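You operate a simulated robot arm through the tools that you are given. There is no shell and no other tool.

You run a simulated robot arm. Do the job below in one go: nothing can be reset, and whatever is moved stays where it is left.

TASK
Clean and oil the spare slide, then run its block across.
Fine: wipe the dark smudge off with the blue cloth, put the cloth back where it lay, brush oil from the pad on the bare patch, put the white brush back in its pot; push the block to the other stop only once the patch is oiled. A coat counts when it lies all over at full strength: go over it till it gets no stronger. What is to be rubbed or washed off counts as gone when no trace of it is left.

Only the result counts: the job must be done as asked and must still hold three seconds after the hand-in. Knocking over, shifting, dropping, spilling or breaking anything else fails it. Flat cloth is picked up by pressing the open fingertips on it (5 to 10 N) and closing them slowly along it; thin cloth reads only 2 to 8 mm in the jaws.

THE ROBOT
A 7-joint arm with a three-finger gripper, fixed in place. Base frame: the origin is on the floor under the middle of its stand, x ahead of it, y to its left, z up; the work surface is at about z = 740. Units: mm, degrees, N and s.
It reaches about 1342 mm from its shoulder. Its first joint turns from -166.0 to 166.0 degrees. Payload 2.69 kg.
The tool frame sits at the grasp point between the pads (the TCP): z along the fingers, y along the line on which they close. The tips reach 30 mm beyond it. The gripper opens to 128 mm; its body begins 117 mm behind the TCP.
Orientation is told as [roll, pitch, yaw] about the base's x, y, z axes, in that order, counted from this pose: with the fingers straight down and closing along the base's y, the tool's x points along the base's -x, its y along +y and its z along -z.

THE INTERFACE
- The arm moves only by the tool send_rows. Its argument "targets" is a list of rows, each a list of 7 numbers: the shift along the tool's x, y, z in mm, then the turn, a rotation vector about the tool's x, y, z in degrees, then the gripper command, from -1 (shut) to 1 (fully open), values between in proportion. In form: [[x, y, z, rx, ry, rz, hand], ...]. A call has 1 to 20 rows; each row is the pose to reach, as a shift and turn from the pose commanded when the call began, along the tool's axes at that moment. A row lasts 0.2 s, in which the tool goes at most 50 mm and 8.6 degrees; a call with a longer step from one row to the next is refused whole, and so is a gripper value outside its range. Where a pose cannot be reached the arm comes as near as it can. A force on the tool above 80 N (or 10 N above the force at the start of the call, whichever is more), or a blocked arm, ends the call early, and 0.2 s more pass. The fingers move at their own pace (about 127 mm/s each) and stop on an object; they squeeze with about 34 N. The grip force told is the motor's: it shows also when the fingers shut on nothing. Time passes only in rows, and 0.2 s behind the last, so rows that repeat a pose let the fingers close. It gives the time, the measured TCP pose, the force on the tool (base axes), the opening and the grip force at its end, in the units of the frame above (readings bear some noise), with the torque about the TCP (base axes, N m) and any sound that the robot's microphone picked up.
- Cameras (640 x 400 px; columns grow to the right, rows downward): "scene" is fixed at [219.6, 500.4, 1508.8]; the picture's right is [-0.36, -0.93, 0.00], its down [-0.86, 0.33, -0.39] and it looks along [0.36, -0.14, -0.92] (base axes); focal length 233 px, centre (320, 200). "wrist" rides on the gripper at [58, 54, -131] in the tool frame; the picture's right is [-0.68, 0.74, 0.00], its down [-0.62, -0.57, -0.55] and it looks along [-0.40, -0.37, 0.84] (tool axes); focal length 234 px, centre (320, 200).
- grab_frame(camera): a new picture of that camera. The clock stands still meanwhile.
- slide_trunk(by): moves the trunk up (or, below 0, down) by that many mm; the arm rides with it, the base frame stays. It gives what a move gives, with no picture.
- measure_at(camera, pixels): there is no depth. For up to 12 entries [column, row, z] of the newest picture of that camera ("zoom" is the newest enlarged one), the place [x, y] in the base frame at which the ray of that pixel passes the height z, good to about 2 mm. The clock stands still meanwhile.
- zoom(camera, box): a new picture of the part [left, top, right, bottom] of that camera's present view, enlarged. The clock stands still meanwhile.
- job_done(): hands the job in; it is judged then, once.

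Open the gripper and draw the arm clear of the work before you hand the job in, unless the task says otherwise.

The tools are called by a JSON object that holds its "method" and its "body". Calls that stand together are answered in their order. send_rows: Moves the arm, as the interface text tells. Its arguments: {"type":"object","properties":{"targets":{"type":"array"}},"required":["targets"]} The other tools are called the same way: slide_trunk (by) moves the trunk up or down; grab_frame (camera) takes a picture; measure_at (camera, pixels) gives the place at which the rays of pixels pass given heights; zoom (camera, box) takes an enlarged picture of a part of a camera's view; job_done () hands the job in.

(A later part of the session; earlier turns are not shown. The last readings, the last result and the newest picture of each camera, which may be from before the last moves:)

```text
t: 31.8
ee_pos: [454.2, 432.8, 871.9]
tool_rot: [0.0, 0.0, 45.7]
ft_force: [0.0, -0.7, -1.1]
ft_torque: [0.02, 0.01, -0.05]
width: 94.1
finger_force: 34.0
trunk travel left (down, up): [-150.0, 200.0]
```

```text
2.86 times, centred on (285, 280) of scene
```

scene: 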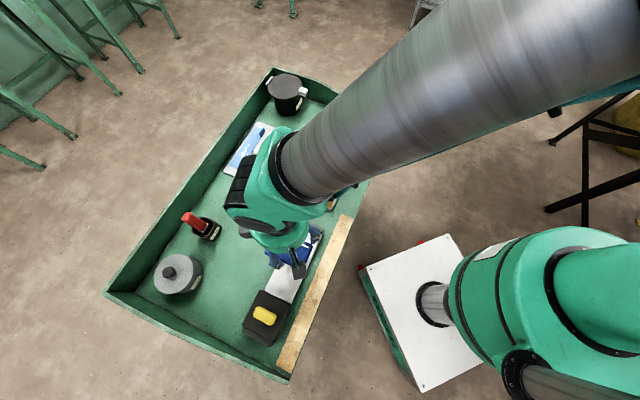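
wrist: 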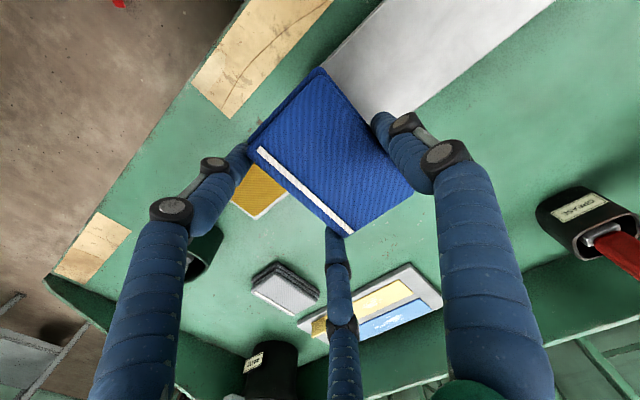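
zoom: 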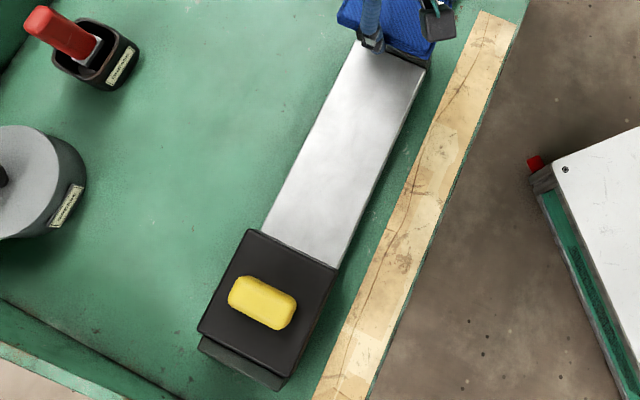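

The smudge appears gone from the plate in both views. I zoom in closely to look for faint traces.

{"method": "zoom", "body": {"camera": "scene", "box": [262, 220, 332, 290]}}

{"method": "zoom", "body": {"camera": "wrist", "box": [310, 0, 560, 125]}}

```text
5.71 times, centred on (297, 255) of scene
```

zoom: 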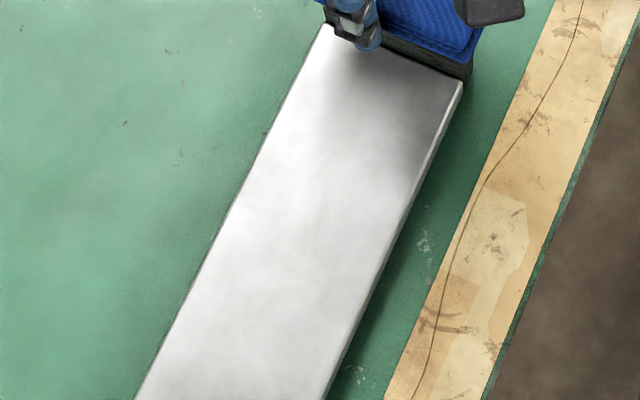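

```text
2.56 times, centred on (435, 62) of wrist
```

zoom: 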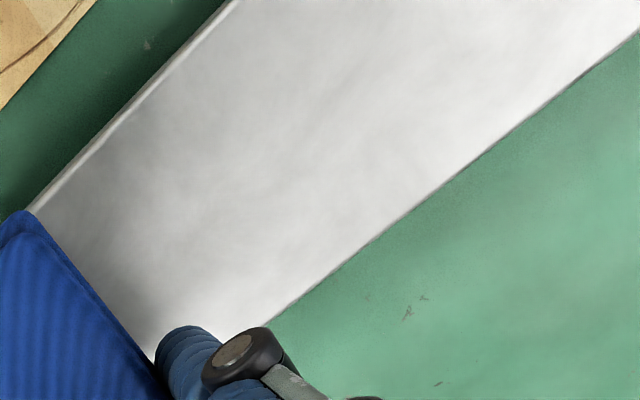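

No trace is visible. To be safe I make one more full wiping pass with slight side offsets before putting the cloth back.

{"method": "send_rows", "body": {"targets": [[0, 40, 10, 0, 0, 0, -0.2], [0, 85, 40, 0, 0, 0, -0.2], [0, 130, 60, 0, 0, 0, -0.2], [0, 130, 77, 0, 0, 0, -0.2], [0, 130, 79.5, 0, 0, 0, -0.2], [0, 130, 80, 0, 0, 0, -0.2]]}}

{"method": "send_rows", "body": {"targets": [[4, 10, 0, 0, 0, 0, -0.2], [5, 20, 0, 0, 0, 0, -0.2], [5, 32, 0, 0, 0, 0, -0.2], [5, 45, 0, 0, 0, 0, -0.2], [-5, 45, 0, 0, 0, 0, -0.2], [-5, 32, 0, 0, 0, 0, -0.2], [-5, 20, 0, 0, 0, 0, -0.2], [-5, 8, 0, 0, 0, 0, -0.2], [-5, -5, 0, 0, 0, 0, -0.2], [-5, -18, 0, 0, 0, 0, -0.2], [-5, -30, 0, 0, 0, 0, -0.2], [-5, -42, 0, 0, 0, 0, -0.2], [5, -42, 0, 0, 0, 0, -0.2], [5, -30, 0, 0, 0, 0, -0.2], [5, -18, 0, 0, 0, 0, -0.2], [5, -5, 0, 0, 0, 0, -0.2], [0, 0, 0, 0, 0, 0, -0.2]]}}

```text
refused: row 2 steps farther than a row can; nothing moved
```

```text
t: 35.4
ee_pos: [453.8, 430.1, 874.0]
tool_rot: [0.0, 0.0, 45.5]
ft_force: [0.3, 0.5, -0.1]
ft_torque: [0.02, -0.02, -0.01]
width: 93.8
finger_force: 34.0
trunk travel left (down, up): [-150.0, 200.0]
```

The first call was refused (a step too long), so the wiping rows ran harmlessly in the air. I redo the approach with shorter steps.

{"method": "send_rows", "body": {"targets": [[0, 40, 10, 0, 0, 0, -0.2], [0, 80, 30, 0, 0, 0, -0.2], [0, 115, 50, 0, 0, 0, -0.2], [0, 130, 70, 0, 0, 0, -0.2], [0, 130, 77, 0, 0, 0, -0.2], [0, 130, 79.5, 0, 0, 0, -0.2], [0, 130, 80, 0, 0, 0, -0.2]]}}

```text
t: 37.0
ee_pos: [359.9, 524.3, 794.2]
tool_rot: [0.0, 0.0, 45.5]
ft_force: [-0.9, -0.4, 5.3]
ft_torque: [0.22, 0.28, 0.02]
width: 93.7
finger_force: 34.3
trunk travel left (down, up): [-150.0, 200.0]
```

Contact at 5 N; I add 0.7 mm for more pressure and wipe the full area with side offsets.

{"method": "send_rows", "body": {"targets": [[4, 10, 0.7, 0, 0, 0, -0.2], [5, 20, 0.7, 0, 0, 0, -0.2], [5, 32, 0.7, 0, 0, 0, -0.2], [5, 45, 0.7, 0, 0, 0, -0.2], [-5, 45, 0.7, 0, 0, 0, -0.2], [-5, 32, 0.7, 0, 0, 0, -0.2], [-5, 20, 0.7, 0, 0, 0, -0.2], [-5, 8, 0.7, 0, 0, 0, -0.2], [-5, -5, 0.7, 0, 0, 0, -0.2], [-5, -18, 0.7, 0, 0, 0, -0.2], [-5, -30, 0.7, 0, 0, 0, -0.2], [-5, -42, 0.7, 0, 0, 0, -0.2], [5, -42, 0.7, 0, 0, 0, -0.2], [5, -30, 0.7, 0, 0, 0, -0.2], [5, -18, 0.7, 0, 0, 0, -0.2], [5, -5, 0.7, 0, 0, 0, -0.2], [0, 0, 0.7, 0, 0, 0, -0.2]]}}

```text
t: 40.6
ee_pos: [359.4, 519.0, 793.7]
tool_rot: [0.0, 0.0, 45.6]
ft_force: [0.7, -23.1, 53.7]
ft_torque: [-0.16, 0.28, 0.13]
width: 94.0
finger_force: 34.3
trunk travel left (down, up): [-150.0, 200.0]
```

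Last pass done at up to about 50 N. I lift to z = 960 and carry the cloth back to above the spot where it lay, turning back 5 degrees.

{"method": "send_rows", "body": {"targets": [[0, 0, -42, 0, 0, 0, -0.2], [0, 0, -84, 0, 0, 0, -0.2], [0, 0, -126, 0, 0, 0, -0.2], [0, 0, -166, 0, 0, 0, -0.2], [1.7, -43.4, -166, 0, 0, 0.5, -0.2], [3.4, -86.8, -166, 0, 0, 1, -0.2], [5.2, -130.2, -166, 0, 0, 1.5, -0.2], [6.9, -173.6, -166, 0, 0, 2, -0.2], [8.6, -217, -166, 0, 0, 2.5, -0.2], [10.3, -260.4, -166, 0, 0, 3, -0.2], [12.1, -303.8, -166, 0, 0, 3.5, -0.2], [13.8, -347.2, -166, 0, 0, 4, -0.2], [15.5, -390.6, -166, 0, 0, 4.5, -0.2], [17.2, -434, -166, 0, 0, 5, -0.2], [19, -477.4, -166, 0, 0, 5, -0.2], [20.7, -520.8, -166, 0, 0, 5, -0.2], [20.7, -520.8, -166, 0, 0, 5, -0.2]]}}

{"method": "grab_frame", "body": {"camera": "wrist"}}

{"method": "zoom", "body": {"camera": "scene", "box": [230, 200, 340, 310]}}

```text
t: 44.2
ee_pos: [719.5, 141.6, 960.7]
tool_rot: [0.0, -0.1, 40.6]
ft_force: [0.5, -1.7, -0.6]
ft_torque: [0.03, 0.08, -0.02]
width: 93.8
finger_force: 33.8
trunk travel left (down, up): [-150.0, 200.0]
```

```text
taken
```

wrist: 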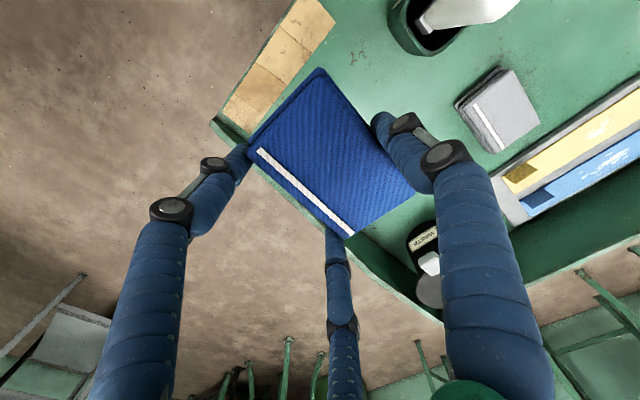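

```text
3.64 times, centred on (285, 255) of scene
```

zoom: 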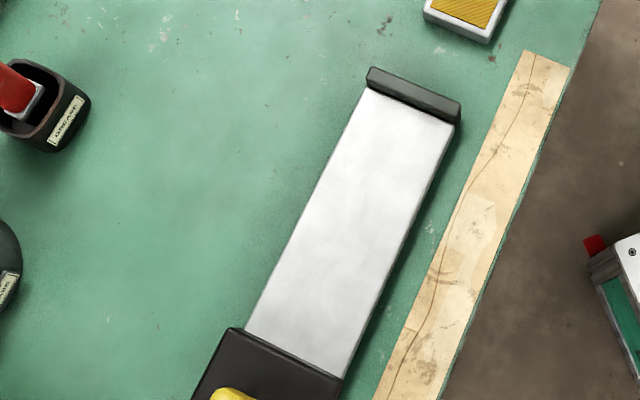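

The plate is clean and uniform now (scene zoom). I lower the cloth toward its old place, to TCP z = 782 first.

{"method": "send_rows", "body": {"targets": [[0, 0, 45, 0, 0, 0, -0.2], [0, 0, 90, 0, 0, 0, -0.2], [0, 0, 135, 0, 0, 0, -0.2], [0, 0, 165, 0, 0, 0, -0.2], [0, 0, 178, 0, 0, 0, -0.2], [0, 0, 178, 0, 0, 0, -0.2]]}}

{"method": "grab_frame", "body": {"camera": "wrist"}}

{"method": "zoom", "body": {"camera": "scene", "box": [300, 80, 420, 180]}}

```text
t: 45.6
ee_pos: [719.9, 143.2, 780.6]
tool_rot: [0.0, 0.0, 40.5]
ft_force: [-0.9, 0.0, -0.1]
ft_torque: [-0.01, 0.04, -0.01]
width: 93.6
finger_force: 33.7
trunk travel left (down, up): [-150.0, 200.0]
```

```text
taken
```

wrist: 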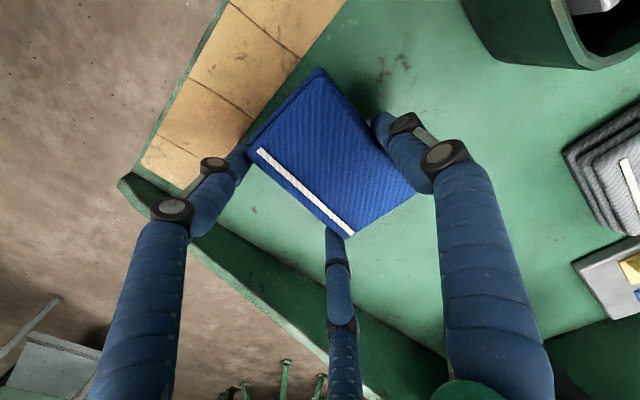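

```text
4.00 times, centred on (360, 130) of scene
```

zoom: 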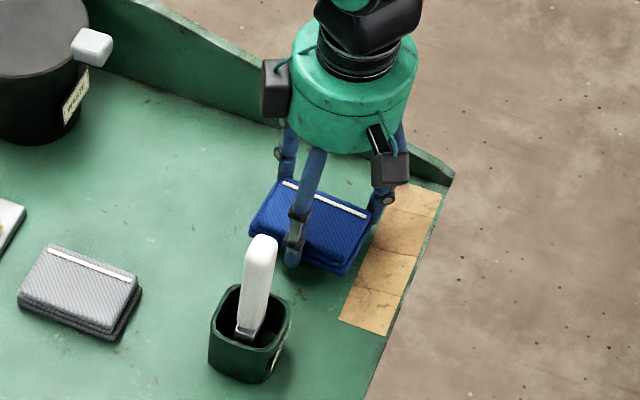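

Close above the board. I lower gently step by step until the cloth touches.

{"method": "send_rows", "body": {"targets": [[0, 0, 3, 0, 0, 0, -0.2], [0, 0, 5, 0, 0, 0, -0.2], [0, 0, 7, 0, 0, 0, -0.2], [0, 0, 8, 0, 0, 0, -0.2], [0, 0, 8, 0, 0, 0, -0.2]]}}

```text
t: 46.8
ee_pos: [719.1, 142.3, 772.7]
tool_rot: [0.0, 0.0, 40.5]
ft_force: [-0.1, -0.8, -0.8]
ft_torque: [0.03, -0.01, 0.01]
width: 93.6
finger_force: 34.3
trunk travel left (down, up): [-150.0, 200.0]
```

No contact yet at 774. I lower two more millimetres in half steps.

{"method": "send_rows", "body": {"targets": [[0, 0, 0.5, 0, 0, 0, -0.2], [0, 0, 1, 0, 0, 0, -0.2], [0, 0, 1.5, 0, 0, 0, -0.2], [0, 0, 1.5, 0, 0, 0, -0.2]]}}

```text
t: 47.8
ee_pos: [717.6, 142.7, 771.8]
tool_rot: [-0.1, 0.0, 40.5]
ft_force: [0.4, 0.4, -0.9]
ft_torque: [0.0, 0.0, 0.0]
width: 93.8
finger_force: 34.4
trunk travel left (down, up): [-150.0, 200.0]
```

Still free at 772.5. One more millimetre, then I open slowly so the cloth settles where it lay.

{"method": "send_rows", "body": {"targets": [[0, 0, 0.5, 0, 0, 0, -0.2], [0, 0, 1, 0, 0, 0, -0.2], [0, 0, 1, 0, 0, 0, -0.2]]}}

```text
t: 48.6
ee_pos: [718.2, 144.5, 772.1]
tool_rot: [0.0, -0.1, 40.6]
ft_force: [0.5, 0.0, -0.3]
ft_torque: [0.0, 0.02, 0.0]
width: 93.8
finger_force: 34.1
trunk travel left (down, up): [-150.0, 200.0]
```

{"method": "send_rows", "body": {"targets": [[0, 0, 0, 0, 0, 0, 0.4], [0, 0, 0, 0, 0, 0, 0.5], [0, 0, 0, 0, 0, 0, 0.6], [0, 0, 0, 0, 0, 0, 0.75], [0, 0, 0, 0, 0, 0, 0.9], [0, 0, 0, 0, 0, 0, 1], [0, 0, 0, 0, 0, 0, 1]]}}

{"method": "grab_frame", "body": {"camera": "wrist"}}

{"method": "zoom", "body": {"camera": "scene", "box": [300, 80, 420, 180]}}

```text
t: 50.2
ee_pos: [717.6, 143.2, 771.6]
tool_rot: [-0.1, 0.0, 40.5]
ft_force: [-0.1, -0.9, -0.5]
ft_torque: [-0.01, 0.01, -0.03]
width: 128.1
finger_force: 0.0
trunk travel left (down, up): [-150.0, 200.0]
```

```text
taken
```

wrist: 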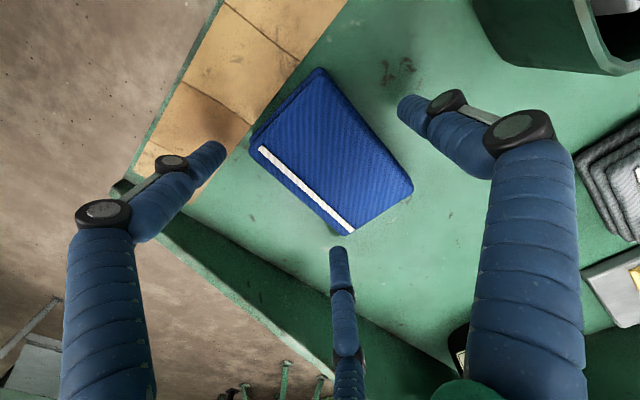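

```text
4.00 times, centred on (360, 130) of scene
```

zoom: 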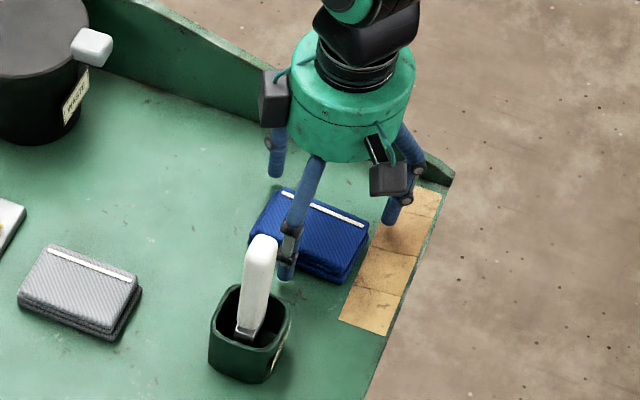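

The cloth lies back in the same spot: its stripe runs (285,190)-(368,227) in the scene zoom as before. I rise straight up clear of it.

{"method": "send_rows", "body": {"targets": [[0, 0, -30, 0, 0, 0, 1], [0, 0, -75, 0, 0, 0, 1], [0, 0, -120, 0, 0, 0, 1], [0, 0, -165, 0, 0, 0, 1], [0, 0, -190, 0, 0, 0, 1], [0, 0, -190, 0, 0, 0, 1]]}}

{"method": "zoom", "body": {"camera": "wrist", "box": [256, 45, 400, 160]}}

{"method": "measure_at", "body": {"camera": "zoom", "pixels": [[178, 165, 760], [298, 52, 760], [460, 262, 760], [343, 362, 760]]}}

{"method": "zoom", "body": {"camera": "scene", "box": [315, 115, 385, 185]}}

```text
t: 51.6
ee_pos: [718.4, 142.5, 962.8]
tool_rot: [0.0, 0.1, 40.5]
ft_force: [-0.3, 0.4, -0.1]
ft_torque: [0.0, -0.03, 0.0]
width: 127.9
finger_force: 0.1
trunk travel left (down, up): [-150.0, 200.0]
```

```text
3.48 times, centred on (328, 102) of wrist
```

zoom: 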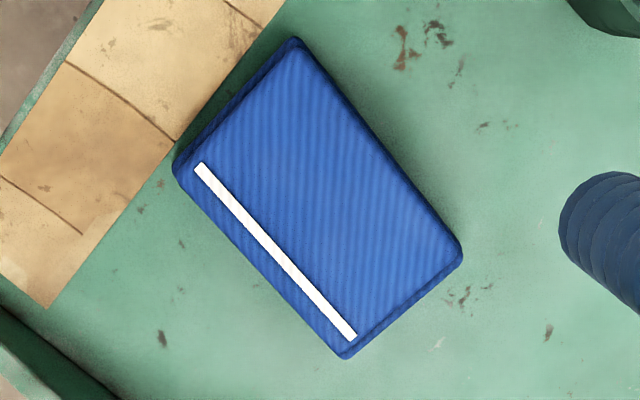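

```text
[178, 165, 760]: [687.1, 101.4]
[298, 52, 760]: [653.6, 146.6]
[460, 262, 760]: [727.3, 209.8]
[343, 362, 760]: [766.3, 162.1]
```

```text
5.71 times, centred on (350, 150) of scene
```

zoom: 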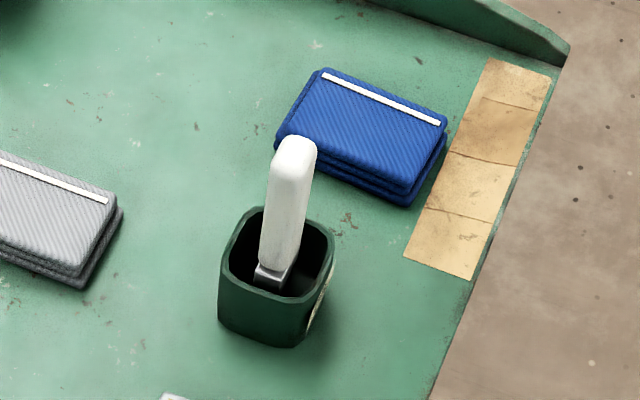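

The cloth is within about 2 mm of its old place. I move at height to above the brush pot, turned to 45 degrees, to view the handle from a second direction.

{"method": "send_rows", "body": {"targets": [[0, 36, 0, 0, 0, -1, 1], [-1, 73, 0, 0, 0, -2, 1], [-1.5, 109, 0, 0, 0, -3, 1], [-1.9, 145.6, 0, 0, 0, -4.5, 1], [-1.9, 145.6, 0, 0, 0, -4.5, 1]]}}

{"method": "grab_frame", "body": {"camera": "wrist"}}

{"method": "zoom", "body": {"camera": "wrist", "box": [265, 70, 365, 165]}}

```text
t: 52.8
ee_pos: [623.9, 254.6, 962.5]
tool_rot: [0.0, 0.0, 45.1]
ft_force: [-0.7, 0.3, 0.2]
ft_torque: [-0.04, -0.03, -0.03]
width: 128.0
finger_force: 0.0
trunk travel left (down, up): [-150.0, 200.0]
```

```text
taken
```

wrist: 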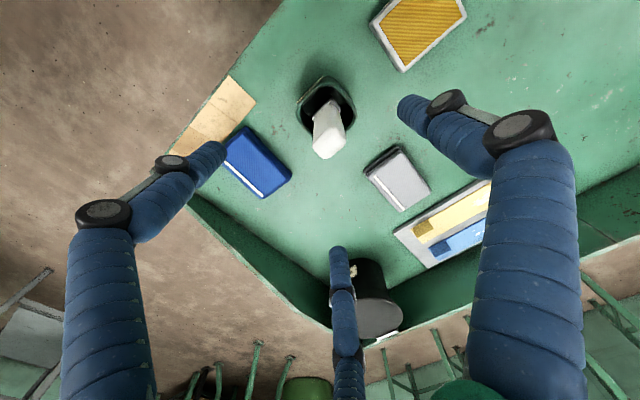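

```text
4.21 times, centred on (315, 118) of wrist
```

zoom: 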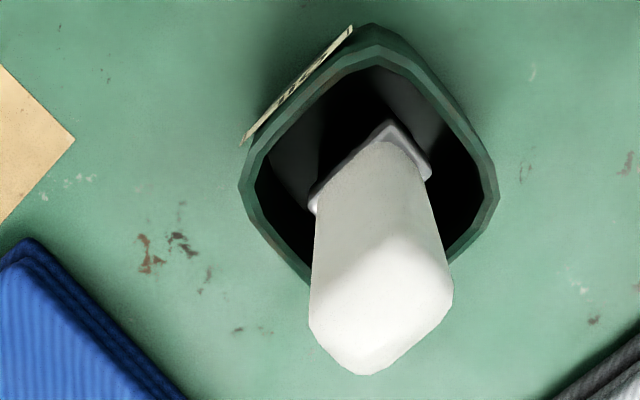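

The handle is a rounded bar, wider along the slide's direction, its top face spanning zoom (310..455, 232..375); the ferrule corners lie at (390,120), (430,178), (310,205). I measure these at their likely heights.

{"method": "measure_at", "body": {"camera": "zoom", "pixels": [[392, 235, 880], [455, 288, 880], [362, 375, 880], [310, 325, 880], [382, 305, 880], [390, 122, 780], [431, 180, 780], [310, 208, 780], [382, 305, 870], [380, 165, 800], [350, 180, 790]]}}

{"method": "measure_at", "body": {"camera": "wrist", "pixels": [[325, 76, 790], [297, 105, 790], [354, 108, 790], [321, 141, 790], [404, 70, 755], [370, 20, 755], [466, 18, 755]]}}

```text
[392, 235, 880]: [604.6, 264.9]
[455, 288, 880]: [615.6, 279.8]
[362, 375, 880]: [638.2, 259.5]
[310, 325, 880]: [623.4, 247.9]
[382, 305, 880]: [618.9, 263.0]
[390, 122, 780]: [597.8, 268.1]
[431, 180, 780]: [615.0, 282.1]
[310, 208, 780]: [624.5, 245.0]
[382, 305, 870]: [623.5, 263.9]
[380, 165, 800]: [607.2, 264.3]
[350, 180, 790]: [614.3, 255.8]
```

```text
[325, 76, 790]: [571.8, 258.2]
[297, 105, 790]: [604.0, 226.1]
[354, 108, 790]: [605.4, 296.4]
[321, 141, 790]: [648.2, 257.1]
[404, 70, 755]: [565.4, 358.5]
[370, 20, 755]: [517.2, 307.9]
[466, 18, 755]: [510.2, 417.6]
```

My by-eye frame picks were off by some 8 px compared with the zoomed picture, so I measure the rim again in the zoom view.

{"method": "zoom", "body": {"camera": "wrist", "box": [265, 70, 365, 165]}}

{"method": "measure_at", "body": {"camera": "zoom", "pixels": [[243, 185, 790], [495, 195, 790], [378, 50, 790], [243, 185, 800], [495, 195, 800], [378, 50, 800], [335, 180, 785], [382, 305, 880], [363, 370, 875], [450, 285, 875], [312, 325, 875]]}}

```text
4.21 times, centred on (315, 118) of wrist
```

zoom: 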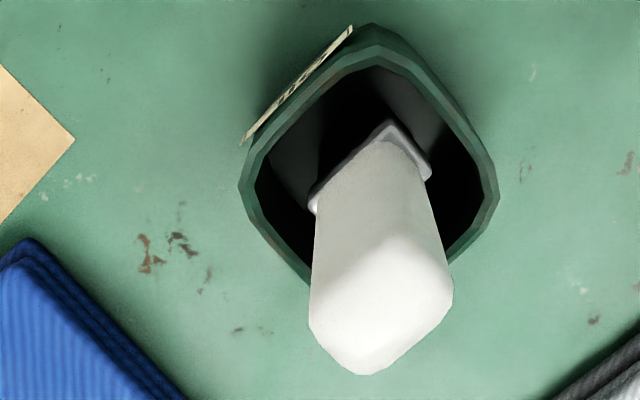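

```text
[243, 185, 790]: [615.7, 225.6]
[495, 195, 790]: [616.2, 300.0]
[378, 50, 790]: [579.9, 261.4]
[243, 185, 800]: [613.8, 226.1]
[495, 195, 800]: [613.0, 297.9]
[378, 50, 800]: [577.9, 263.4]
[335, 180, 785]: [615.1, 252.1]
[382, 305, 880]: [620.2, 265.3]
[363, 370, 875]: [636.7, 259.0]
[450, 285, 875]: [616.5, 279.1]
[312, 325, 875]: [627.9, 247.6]
```

Brush stands upright at about (619,261), handle about 25 x 33 mm with its narrow axis near 48 degrees, top near z = 887. I turn the gripper to yaw -42 above it so thumb and fingers close on the wide faces.

{"method": "send_rows", "body": {"targets": [[0, 1, 0, 0, 0, 8, 1], [0, 2, 0, 0, 0, 16, 1], [0, 3, 0, 0, 0, 24, 1], [0, 4, 0, 0, 0, 32, 1], [0, 5, 0, 0, 0, 40, 1], [-0.3, 6, 0, 0, 0, 48, 1], [-0.4, 7, 0, 0, 0, 56, 1], [-0.5, 8, 0, 0, 0, 64, 1], [-0.6, 8.8, 0, 0, 0, 72, 1], [-0.6, 8.8, 0, 0, 0, 80, 1], [-0.6, 8.8, 0, 0, 0, 87, 1], [-0.6, 8.8, 0, 0, 0, 87, 1]]}}

{"method": "grab_frame", "body": {"camera": "wrist"}}

{"method": "zoom", "body": {"camera": "wrist", "box": [265, 70, 365, 165]}}

{"method": "zoom", "body": {"camera": "scene", "box": [300, 80, 400, 190]}}

```text
t: 55.4
ee_pos: [619.1, 263.0, 961.8]
tool_rot: [-0.1, 0.0, -42.0]
ft_force: [0.5, -0.5, -0.1]
ft_torque: [-0.02, 0.02, -0.03]
width: 128.1
finger_force: 0.0
trunk travel left (down, up): [-150.0, 200.0]
```

```text
taken
```

wrist: 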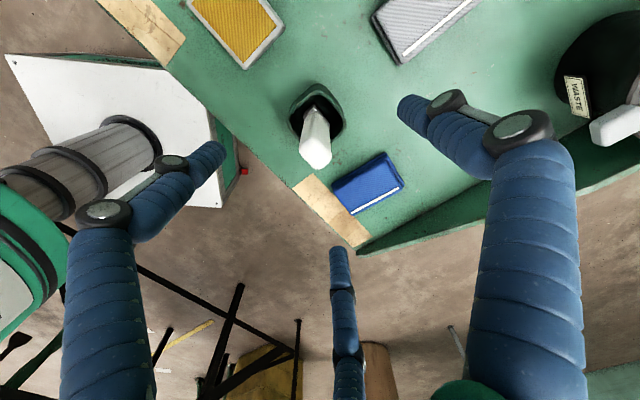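

```text
4.21 times, centred on (315, 118) of wrist
```

zoom: 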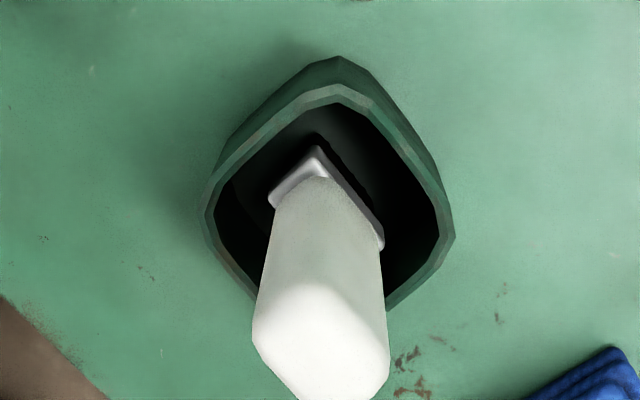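

```text
3.64 times, centred on (350, 135) of scene
```

zoom: 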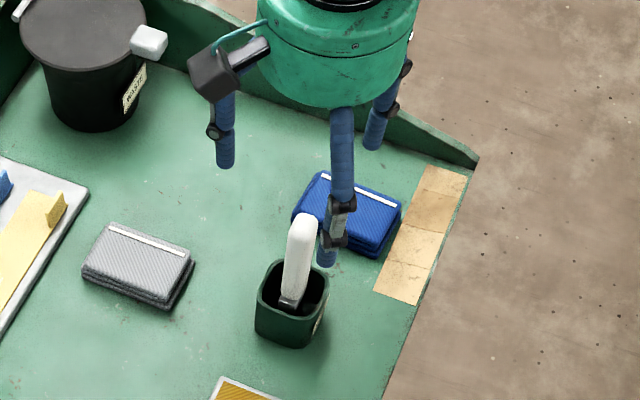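

From this third side the rim corners lie at zoom (205,205), (455,235), (338,90) and the handle's top face spans about (253..388, 278..400). I measure again to fix the handle's centre.

{"method": "zoom", "body": {"camera": "wrist", "box": [265, 75, 365, 185]}}

{"method": "measure_at", "body": {"camera": "wrist", "pixels": [[288, 119, 790], [347, 126, 790], [319, 92, 790], [299.5, 150, 885], [331, 155, 885], [313, 136, 885], [317, 168, 885], [315, 152, 885], [303.5, 119, 780], [330, 128, 780], [314.5, 106, 780]]}}

```text
3.64 times, centred on (315, 130) of wrist
```

zoom: 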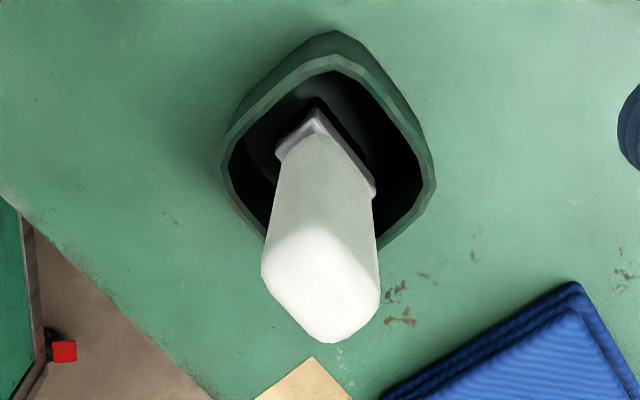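

```text
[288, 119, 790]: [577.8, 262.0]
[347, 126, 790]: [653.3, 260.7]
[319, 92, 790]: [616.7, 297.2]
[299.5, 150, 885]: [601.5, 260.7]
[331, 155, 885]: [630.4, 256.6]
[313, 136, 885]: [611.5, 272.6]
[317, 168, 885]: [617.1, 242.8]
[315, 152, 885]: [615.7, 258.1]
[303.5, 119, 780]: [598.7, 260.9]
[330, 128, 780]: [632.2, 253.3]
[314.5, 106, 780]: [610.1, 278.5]
```

All views agree: handle centre (615.5, 262.5), handle from z = 800 to 893, pot centre (616,261.5). I shift a few mm and descend with open fingers to TCP z = 848.

{"method": "send_rows", "body": {"targets": [[3.7, -5.3, 0, 0, 0, 0, 1], [3.7, -5.3, 30, 0, 0, 0, 1], [3.7, -5.3, 60, 0, 0, 0, 1], [3.7, -5.3, 90, 0, 0, 0, 1], [3.7, -5.3, 113, 0, 0, 0, 1], [3.7, -5.3, 113, 0, 0, 0, 1]]}}

{"method": "grab_frame", "body": {"camera": "wrist"}}

{"method": "zoom", "body": {"camera": "scene", "box": [300, 100, 400, 190]}}

```text
t: 56.8
ee_pos: [612.6, 260.3, 847.5]
tool_rot: [0.0, 0.0, -42.0]
ft_force: [0.5, -0.7, -1.1]
ft_torque: [-0.03, 0.02, -0.03]
width: 127.8
finger_force: 0.0
trunk travel left (down, up): [-150.0, 200.0]
```

```text
taken
```

wrist: 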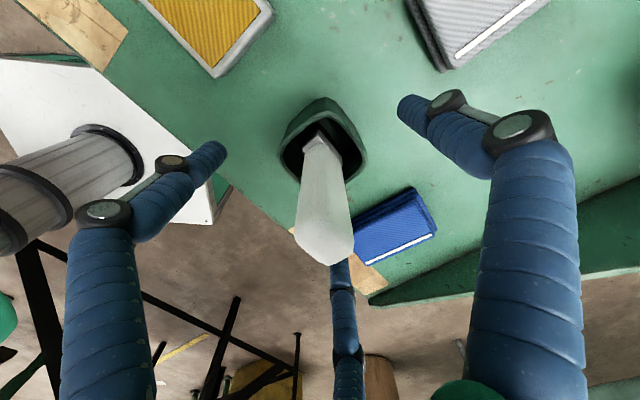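

```text
4.44 times, centred on (350, 145) of scene
```

zoom: 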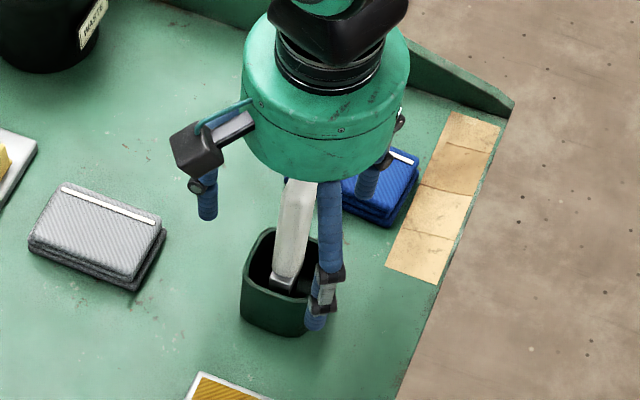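

The handle stands between the three fingertips. I close slowly on it.

{"method": "send_rows", "body": {"targets": [[0, 0, 0, 0, 0, 0, 0.7], [0, 0, 0, 0, 0, 0, 0.4], [0, 0, 0, 0, 0, 0, 0.1], [0, 0, 0, 0, 0, 0, -0.1], [0, 0, 0, 0, 0, 0, -0.25], [0, 0, 0, 0, 0, 0, -0.35], [0, 0, 0, 0, 0, 0, -0.45], [0, 0, 0, 0, 0, 0, -0.55], [0, 0, 0, 0, 0, 0, -0.65], [0, 0, 0, 0, 0, 0, -0.8]]}}

{"method": "grab_frame", "body": {"camera": "wrist"}}

{"method": "zoom", "body": {"camera": "scene", "box": [300, 100, 400, 190]}}

```text
t: 59.0
ee_pos: [613.0, 260.4, 849.0]
tool_rot: [0.0, 0.0, -42.0]
ft_force: [-0.7, -0.7, -0.1]
ft_torque: [0.04, -0.01, 0.0]
width: 26.9
finger_force: 33.5
trunk travel left (down, up): [-150.0, 200.0]
```

```text
taken
```

wrist: 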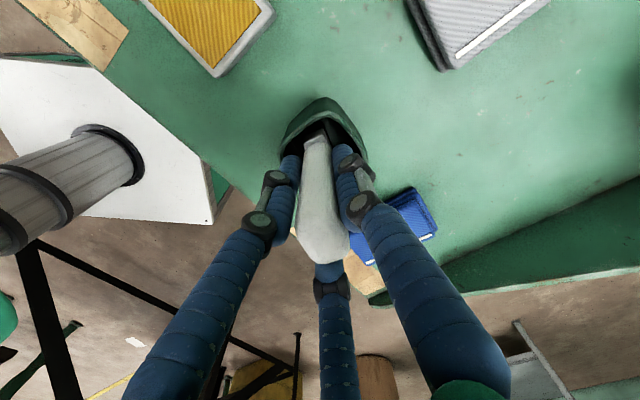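

```text
4.44 times, centred on (350, 145) of scene
```

zoom: 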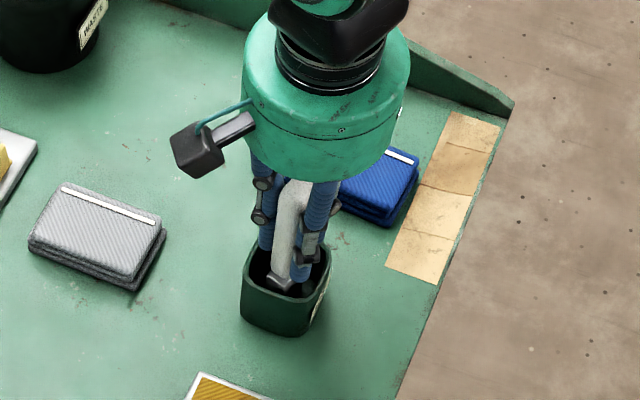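

Gripped at width 27 mm, 34 N. I lift straight up slowly and watch that the pot stays.

{"method": "send_rows", "body": {"targets": [[0, 0, -5, 0, 0, 0, -0.8], [0, 0, -15, 0, 0, 0, -0.8], [0, 0, -30, 0, 0, 0, -0.8], [0, 0, -45, 0, 0, 0, -0.8], [0, 0, -65, 0, 0, 0, -0.8], [0, 0, -85, 0, 0, 0, -0.8], [0, 0, -105, 0, 0, 0, -0.8], [0, 0, -105, 0, 0, 0, -0.8]]}}

{"method": "grab_frame", "body": {"camera": "wrist"}}

{"method": "zoom", "body": {"camera": "scene", "box": [300, 80, 400, 190]}}

```text
t: 60.8
ee_pos: [612.1, 261.1, 954.4]
tool_rot: [0.0, 0.0, -41.9]
ft_force: [-0.2, 0.0, 0.0]
ft_torque: [0.03, -0.01, 0.02]
width: 26.9
finger_force: 33.6
trunk travel left (down, up): [-150.0, 200.0]
```

```text
taken
```

wrist: 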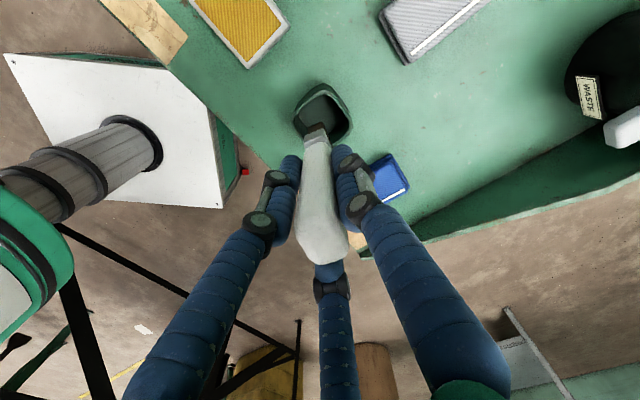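

```text
3.64 times, centred on (350, 135) of scene
```

zoom: 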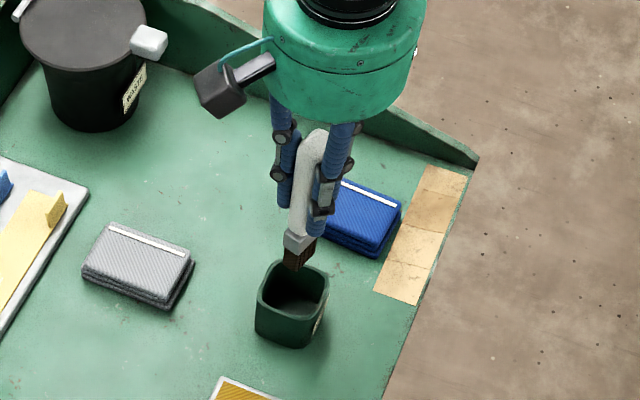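

The brush came out and the pot stayed. I zoom in on the bristles to judge their tip relative to the gripper.

{"method": "zoom", "body": {"camera": "scene", "box": [315, 105, 375, 175]}}

{"method": "zoom", "body": {"camera": "wrist", "box": [270, 70, 370, 270]}}

```text
5.71 times, centred on (345, 140) of scene
```

zoom: 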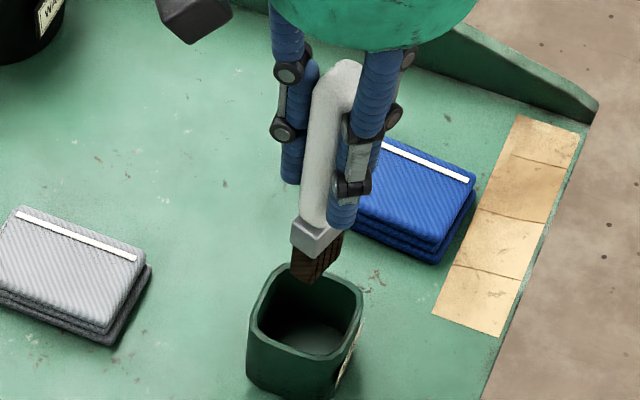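

```text
2.00 times, centred on (320, 170) of wrist
```

zoom: 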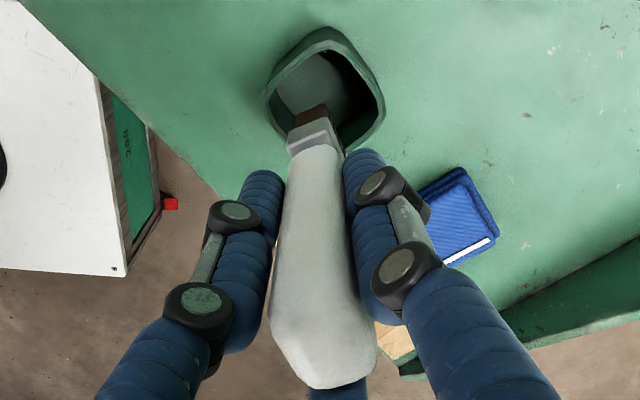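

The brush hangs upright, bristles dark brown, tip some 105 mm below the TCP. Next I locate the oil pad precisely in the scene view.

{"method": "zoom", "body": {"camera": "scene", "box": [295, 170, 355, 222]}}

{"method": "measure_at", "body": {"camera": "wrist", "pixels": [[185, 0, 755], [247, 68, 755], [288, 25, 755], [250, 58, 760], [278, 27, 760]]}}

```text
7.69 times, centred on (325, 196) of scene
```

zoom: 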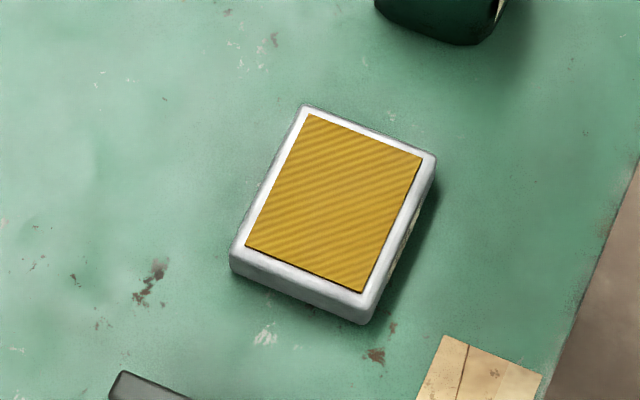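

```text
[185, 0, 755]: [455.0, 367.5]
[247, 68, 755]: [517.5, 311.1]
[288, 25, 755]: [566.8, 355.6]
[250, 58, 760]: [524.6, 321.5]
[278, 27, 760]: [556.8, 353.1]
```

I measure the ochre pad's corners (308,113), (423,158), (362,293), (246,247) and the tray's base.

{"method": "measure_at", "body": {"camera": "zoom", "pixels": [[308, 113, 757], [423, 158, 757], [362, 293, 757], [246, 247, 757], [335, 203, 757], [335, 203, 767], [232, 268, 740], [365, 323, 740], [436, 175, 740]]}}

```text
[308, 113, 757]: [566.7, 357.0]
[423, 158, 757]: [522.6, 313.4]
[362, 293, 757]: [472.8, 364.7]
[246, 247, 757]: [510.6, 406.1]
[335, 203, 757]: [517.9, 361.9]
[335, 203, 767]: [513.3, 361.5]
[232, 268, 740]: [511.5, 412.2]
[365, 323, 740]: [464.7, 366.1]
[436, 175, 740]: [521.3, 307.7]
```

The oil pad is centred at about (517,361) with its surface near z = 757. I carry the brush there and stop about 25 mm above it, turning 13 degrees so the brush lies square to the slide.

{"method": "send_rows", "body": {"targets": [[35, 1.5, 0, 0, 0, -4, -0.8], [70, 3, 0, 0, 0, -8, -0.8], [105, 4.5, 0, 0, 0, -13, -0.8], [139.1, 5.9, 0, 0, 0, -13, -0.8], [139.1, 5.9, 35, 0, 0, -13, -0.8], [139.1, 5.9, 65, 0, 0, -13, -0.8], [139.1, 5.9, 65, 0, 0, -13, -0.8]]}}

{"method": "grab_frame", "body": {"camera": "wrist"}}

{"method": "zoom", "body": {"camera": "scene", "box": [280, 140, 370, 230]}}

```text
t: 62.4
ee_pos: [512.7, 357.4, 887.9]
tool_rot: [0.0, -0.1, -29.0]
ft_force: [0.0, 1.0, -1.1]
ft_torque: [-0.01, 0.03, 0.03]
width: 26.6
finger_force: 34.1
trunk travel left (down, up): [-150.0, 200.0]
```

```text
taken
```

wrist: 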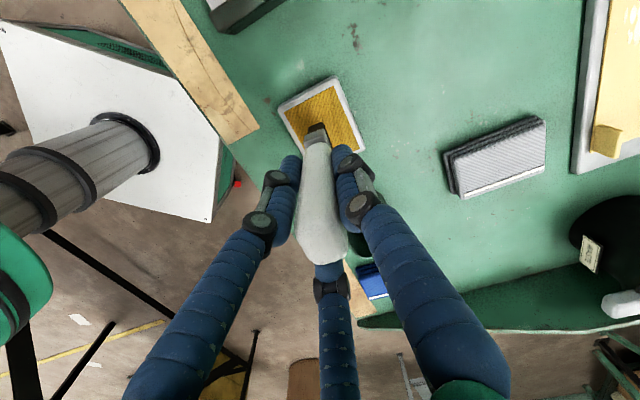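

```text
4.44 times, centred on (325, 185) of scene
```

zoom: 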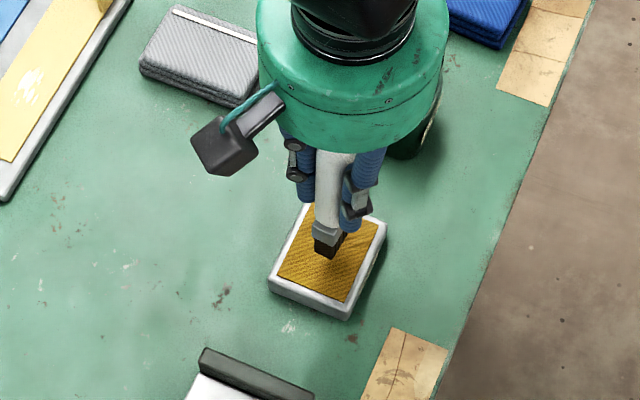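

The bristles hang over the pad's middle at scene zoom (325,248). I lower in small steps until they touch.

{"method": "send_rows", "body": {"targets": [[0, 0, 5, 0, 0, 0, -0.8], [0, 0, 10, 0, 0, 0, -0.8], [0, 0, 14, 0, 0, 0, -0.8], [0, 0, 17, 0, 0, 0, -0.8], [0, 0, 20, 0, 0, 0, -0.8]]}}

{"method": "zoom", "body": {"camera": "scene", "box": [295, 160, 355, 220]}}

```text
t: 63.6
ee_pos: [513.9, 357.9, 867.7]
tool_rot: [0.1, 0.0, -29.1]
ft_force: [-0.1, 0.8, -0.1]
ft_torque: [0.01, -0.02, 0.01]
width: 26.3
finger_force: 33.8
trunk travel left (down, up): [-150.0, 200.0]
```

```text
6.67 times, centred on (325, 190) of scene
```

zoom: 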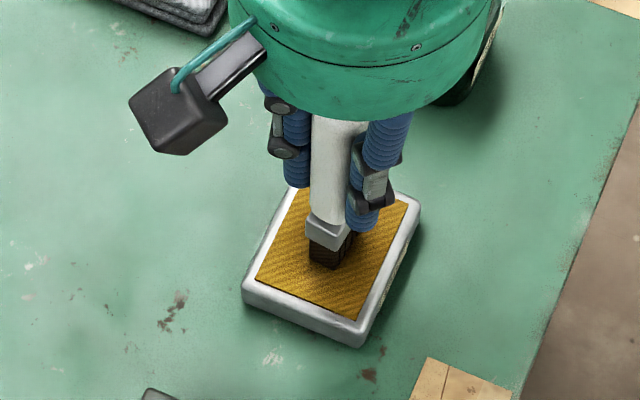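

No contact yet at z = 868. I keep lowering in 1.5 mm steps.

{"method": "send_rows", "body": {"targets": [[0, 0, 1.5, 0, 0, 0, -0.8], [0, 0, 3, 0, 0, 0, -0.8], [0, 0, 4.5, 0, 0, 0, -0.8], [0, 0, 6, 0, 0, 0, -0.8]]}}

```text
t: 64.6
ee_pos: [514.2, 358.6, 865.0]
tool_rot: [0.2, -0.1, -28.9]
ft_force: [-5.6, -0.2, 40.5]
ft_torque: [0.09, 0.72, 0.25]
width: 26.6
finger_force: 33.7
trunk travel left (down, up): [-150.0, 200.0]
```

Contact at about z = 865, pressing 40 N, too strong. I ease up 2.5 mm and then rub lightly on the pad.

{"method": "send_rows", "body": {"targets": [[0, 0, -2.5, 0, 0, 0, -0.8], [0, 0, -2.5, 0, 0, 0, -0.8]]}}

```text
t: 65.2
ee_pos: [513.7, 357.7, 864.7]
tool_rot: [-0.1, 0.0, -29.1]
ft_force: [2.4, 4.0, 14.1]
ft_torque: [0.49, -0.19, -0.02]
width: 26.2
finger_force: 33.9
trunk travel left (down, up): [-150.0, 200.0]
```

14 N now. I rub the bristles around on the pad with small moves.

{"method": "send_rows", "body": {"targets": [[6, 0, 0, 0, 0, 0, -0.8], [10, 0, 0, 0, 0, 0, -0.8], [5, 5, 0, 0, 0, 0, -0.8], [0, 8, 0, 0, 0, 0, -0.8], [-6, 4, 0, 0, 0, 0, -0.8], [-10, 0, 0, 0, 0, 0, -0.8], [-5, -5, 0, 0, 0, 0, -0.8], [0, -8, 0, 0, 0, 0, -0.8], [0, 0, 0, 0, 0, 0, -0.8], [0, 0, 0, 0, 0, 0, -0.8]]}}

{"method": "zoom", "body": {"camera": "scene", "box": [295, 160, 355, 220]}}

```text
t: 67.4
ee_pos: [513.9, 358.3, 864.4]
tool_rot: [0.0, 0.0, -28.9]
ft_force: [-0.7, -0.6, 5.4]
ft_torque: [-0.02, 0.09, -0.01]
width: 26.2
finger_force: 33.7
trunk travel left (down, up): [-150.0, 200.0]
```

```text
6.67 times, centred on (325, 190) of scene
```

zoom: 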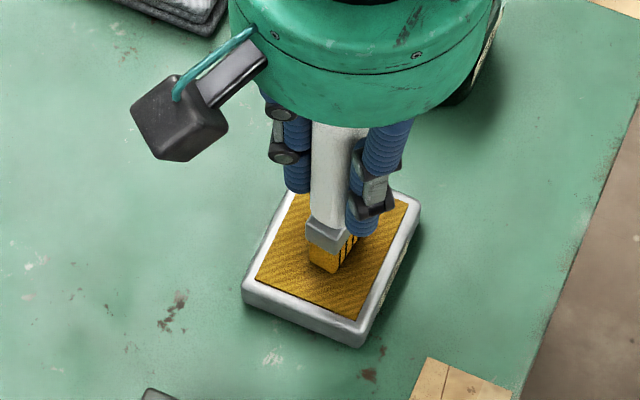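

The bristles have turned ochre: the brush is loaded. I lift to z = 905 and carry it over the middle of the former smudge.

{"method": "send_rows", "body": {"targets": [[0, 0, -20, 0, 0, 0, -0.8], [0, 0, -40, 0, 0, 0, -0.8], [44.6, 14, -40, 0, 0, 0, -0.8], [89.3, 28.1, -40, 0, 0, 0, -0.8], [133.9, 42.1, -40, 0, 0, 0, -0.8], [178.6, 56.2, -40, 0, 0, 0, -0.8], [223.2, 70.2, -40, 0, 0, 0, -0.8], [223.2, 70.2, -25, 0, 0, 0, -0.8], [223.2, 70.2, -15, 0, 0, 0, -0.8], [223.2, 70.2, -15, 0, 0, 0, -0.8]]}}

{"method": "grab_frame", "body": {"camera": "wrist"}}

{"method": "zoom", "body": {"camera": "scene", "box": [240, 210, 340, 310]}}

```text
t: 69.6
ee_pos: [351.8, 527.2, 879.1]
tool_rot: [0.0, 0.0, -29.0]
ft_force: [0.8, -0.1, -0.4]
ft_torque: [0.04, 0.0, 0.0]
width: 26.2
finger_force: 33.5
trunk travel left (down, up): [-150.0, 200.0]
```

```text
taken
```

wrist: 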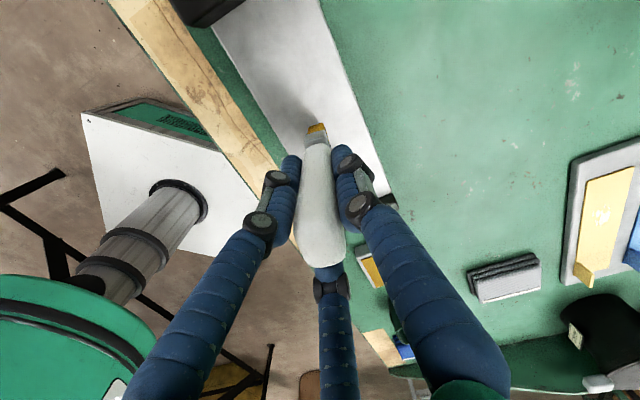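

```text
4.00 times, centred on (290, 260) of scene
```

zoom: 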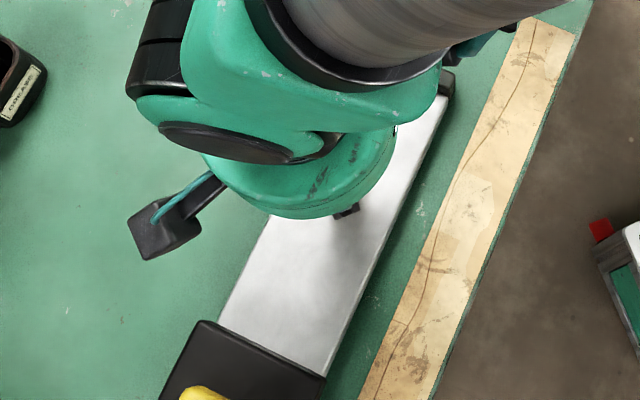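

The bristle tip is over the plate at wrist (316,130). I lower in small steps to find contact.

{"method": "send_rows", "body": {"targets": [[0, 0, 3, 0, 0, 0, -0.8], [0, 0, 5, 0, 0, 0, -0.8], [0, 0, 6.5, 0, 0, 0, -0.8], [0, 0, 8, 0, 0, 0, -0.8]]}}

```text
t: 70.6
ee_pos: [351.3, 527.4, 872.4]
tool_rot: [0.0, 0.0, -29.1]
ft_force: [-0.2, -0.3, -0.6]
ft_torque: [0.02, 0.02, -0.02]
width: 26.2
finger_force: 33.6
trunk travel left (down, up): [-150.0, 200.0]
```

{"method": "send_rows", "body": {"targets": [[0, 0, 1, 0, 0, 0, -0.8], [0, 0, 2, 0, 0, 0, -0.8], [0, 0, 3, 0, 0, 0, -0.8]]}}

```text
t: 71.4
ee_pos: [351.1, 526.5, 869.6]
tool_rot: [0.1, 0.1, -28.8]
ft_force: [-0.7, 0.0, -1.7]
ft_torque: [-0.01, 0.0, -0.01]
width: 26.1
finger_force: 33.9
trunk travel left (down, up): [-150.0, 200.0]
```

Still free at commanded 869; I go on lowering by 1 mm per row.

{"method": "send_rows", "body": {"targets": [[0, 0, 1, 0, 0, 0, -0.8], [0, 0, 2, 0, 0, 0, -0.8], [0, 0, 2, 0, 0, 0, -0.8]]}}

```text
t: 72.2
ee_pos: [352.2, 527.2, 866.1]
tool_rot: [0.0, 0.0, -29.0]
ft_force: [1.0, 0.0, -1.4]
ft_torque: [0.02, -0.01, 0.0]
width: 25.9
finger_force: 33.4
trunk travel left (down, up): [-150.0, 200.0]
```

{"method": "send_rows", "body": {"targets": [[0, 0, 1, 0, 0, 0, -0.8], [0, 0, 2, 0, 0, 0, -0.8], [0, 0, 2, 0, 0, 0, -0.8]]}}

{"method": "zoom", "body": {"camera": "wrist", "box": [260, 80, 380, 200]}}

```text
t: 73.0
ee_pos: [352.4, 527.1, 864.6]
tool_rot: [0.0, 0.1, -29.0]
ft_force: [-0.5, -0.6, -0.6]
ft_torque: [0.02, -0.03, 0.03]
width: 26.0
finger_force: 33.8
trunk travel left (down, up): [-150.0, 200.0]
```

```text
3.33 times, centred on (320, 140) of wrist
```

zoom: 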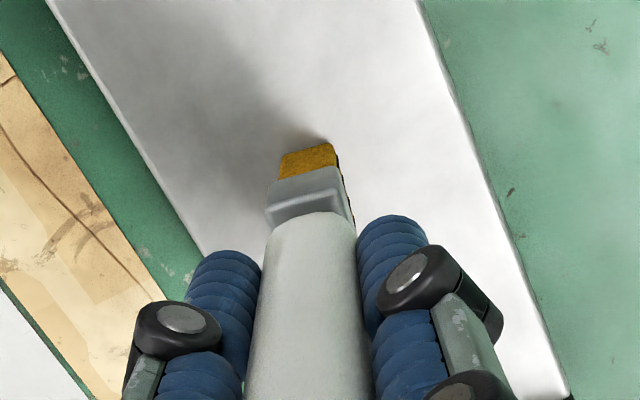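

Almost touching (the shadow meets the bristles at zoom (325,140)). I continue down by 1 mm steps.

{"method": "send_rows", "body": {"targets": [[0, 0, 1, 0, 0, 0, -0.8], [0, 0, 1, 0, 0, 0, -0.8]]}}

```text
t: 73.6
ee_pos: [352.2, 526.1, 863.7]
tool_rot: [0.0, -0.1, -29.1]
ft_force: [-1.4, -1.7, 9.9]
ft_torque: [0.0, 0.13, 0.04]
width: 26.2
finger_force: 34.3
trunk travel left (down, up): [-150.0, 200.0]
```

Contact at 10 N. I make a first trial stroke along the slide, 40 mm each way, and then look at how the oil shows.

{"method": "send_rows", "body": {"targets": [[-9.6, -2.8, 0, 0, 0, 0, -0.8], [-19.2, -5.7, 0, 0, 0, 0, -0.8], [-28.8, -8.5, 0, 0, 0, 0, -0.8], [-38.4, -11.4, 0, 0, 0, 0, -0.8], [-28.8, -8.5, 0, 0, 0, 0, -0.8], [-19.2, -5.7, 0, 0, 0, 0, -0.8], [-9.6, -2.8, 0, 0, 0, 0, -0.8], [0, 0, 0, 0, 0, 0, -0.8], [9.6, 2.8, 0, 0, 0, 0, -0.8], [19.2, 5.7, 0, 0, 0, 0, -0.8], [28.8, 8.5, 0, 0, 0, 0, -0.8], [38.4, 11.4, 0, 0, 0, 0, -0.8], [28.8, 8.5, 0, 0, 0, 0, -0.8], [19.2, 5.7, 0, 0, 0, 0, -0.8], [9.6, 2.8, 0, 0, 0, 0, -0.8], [0, 0, 0, 0, 0, 0, -0.8]]}}

{"method": "grab_frame", "body": {"camera": "wrist"}}

{"method": "zoom", "body": {"camera": "wrist", "box": [210, 0, 400, 200]}}

```text
t: 77.0
ee_pos: [351.5, 527.5, 863.9]
tool_rot: [0.0, 0.0, -28.9]
ft_force: [-1.8, 2.4, 17.6]
ft_torque: [0.4, 0.2, 0.0]
width: 25.9
finger_force: 33.7
trunk travel left (down, up): [-150.0, 200.0]
```

```text
taken
```

wrist: 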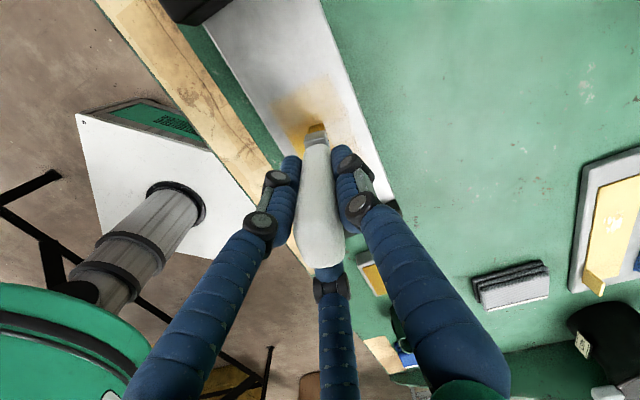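

```text
2.00 times, centred on (305, 100) of wrist
```

zoom: 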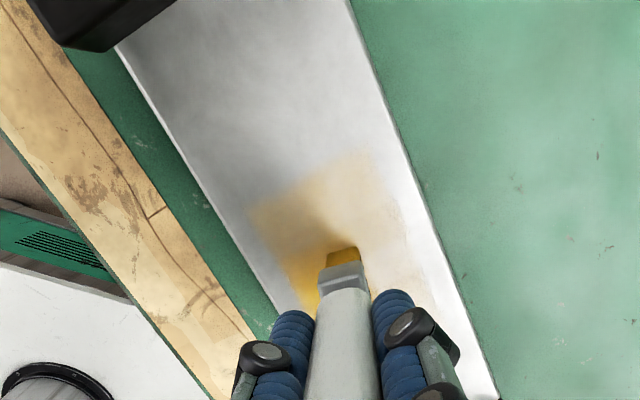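

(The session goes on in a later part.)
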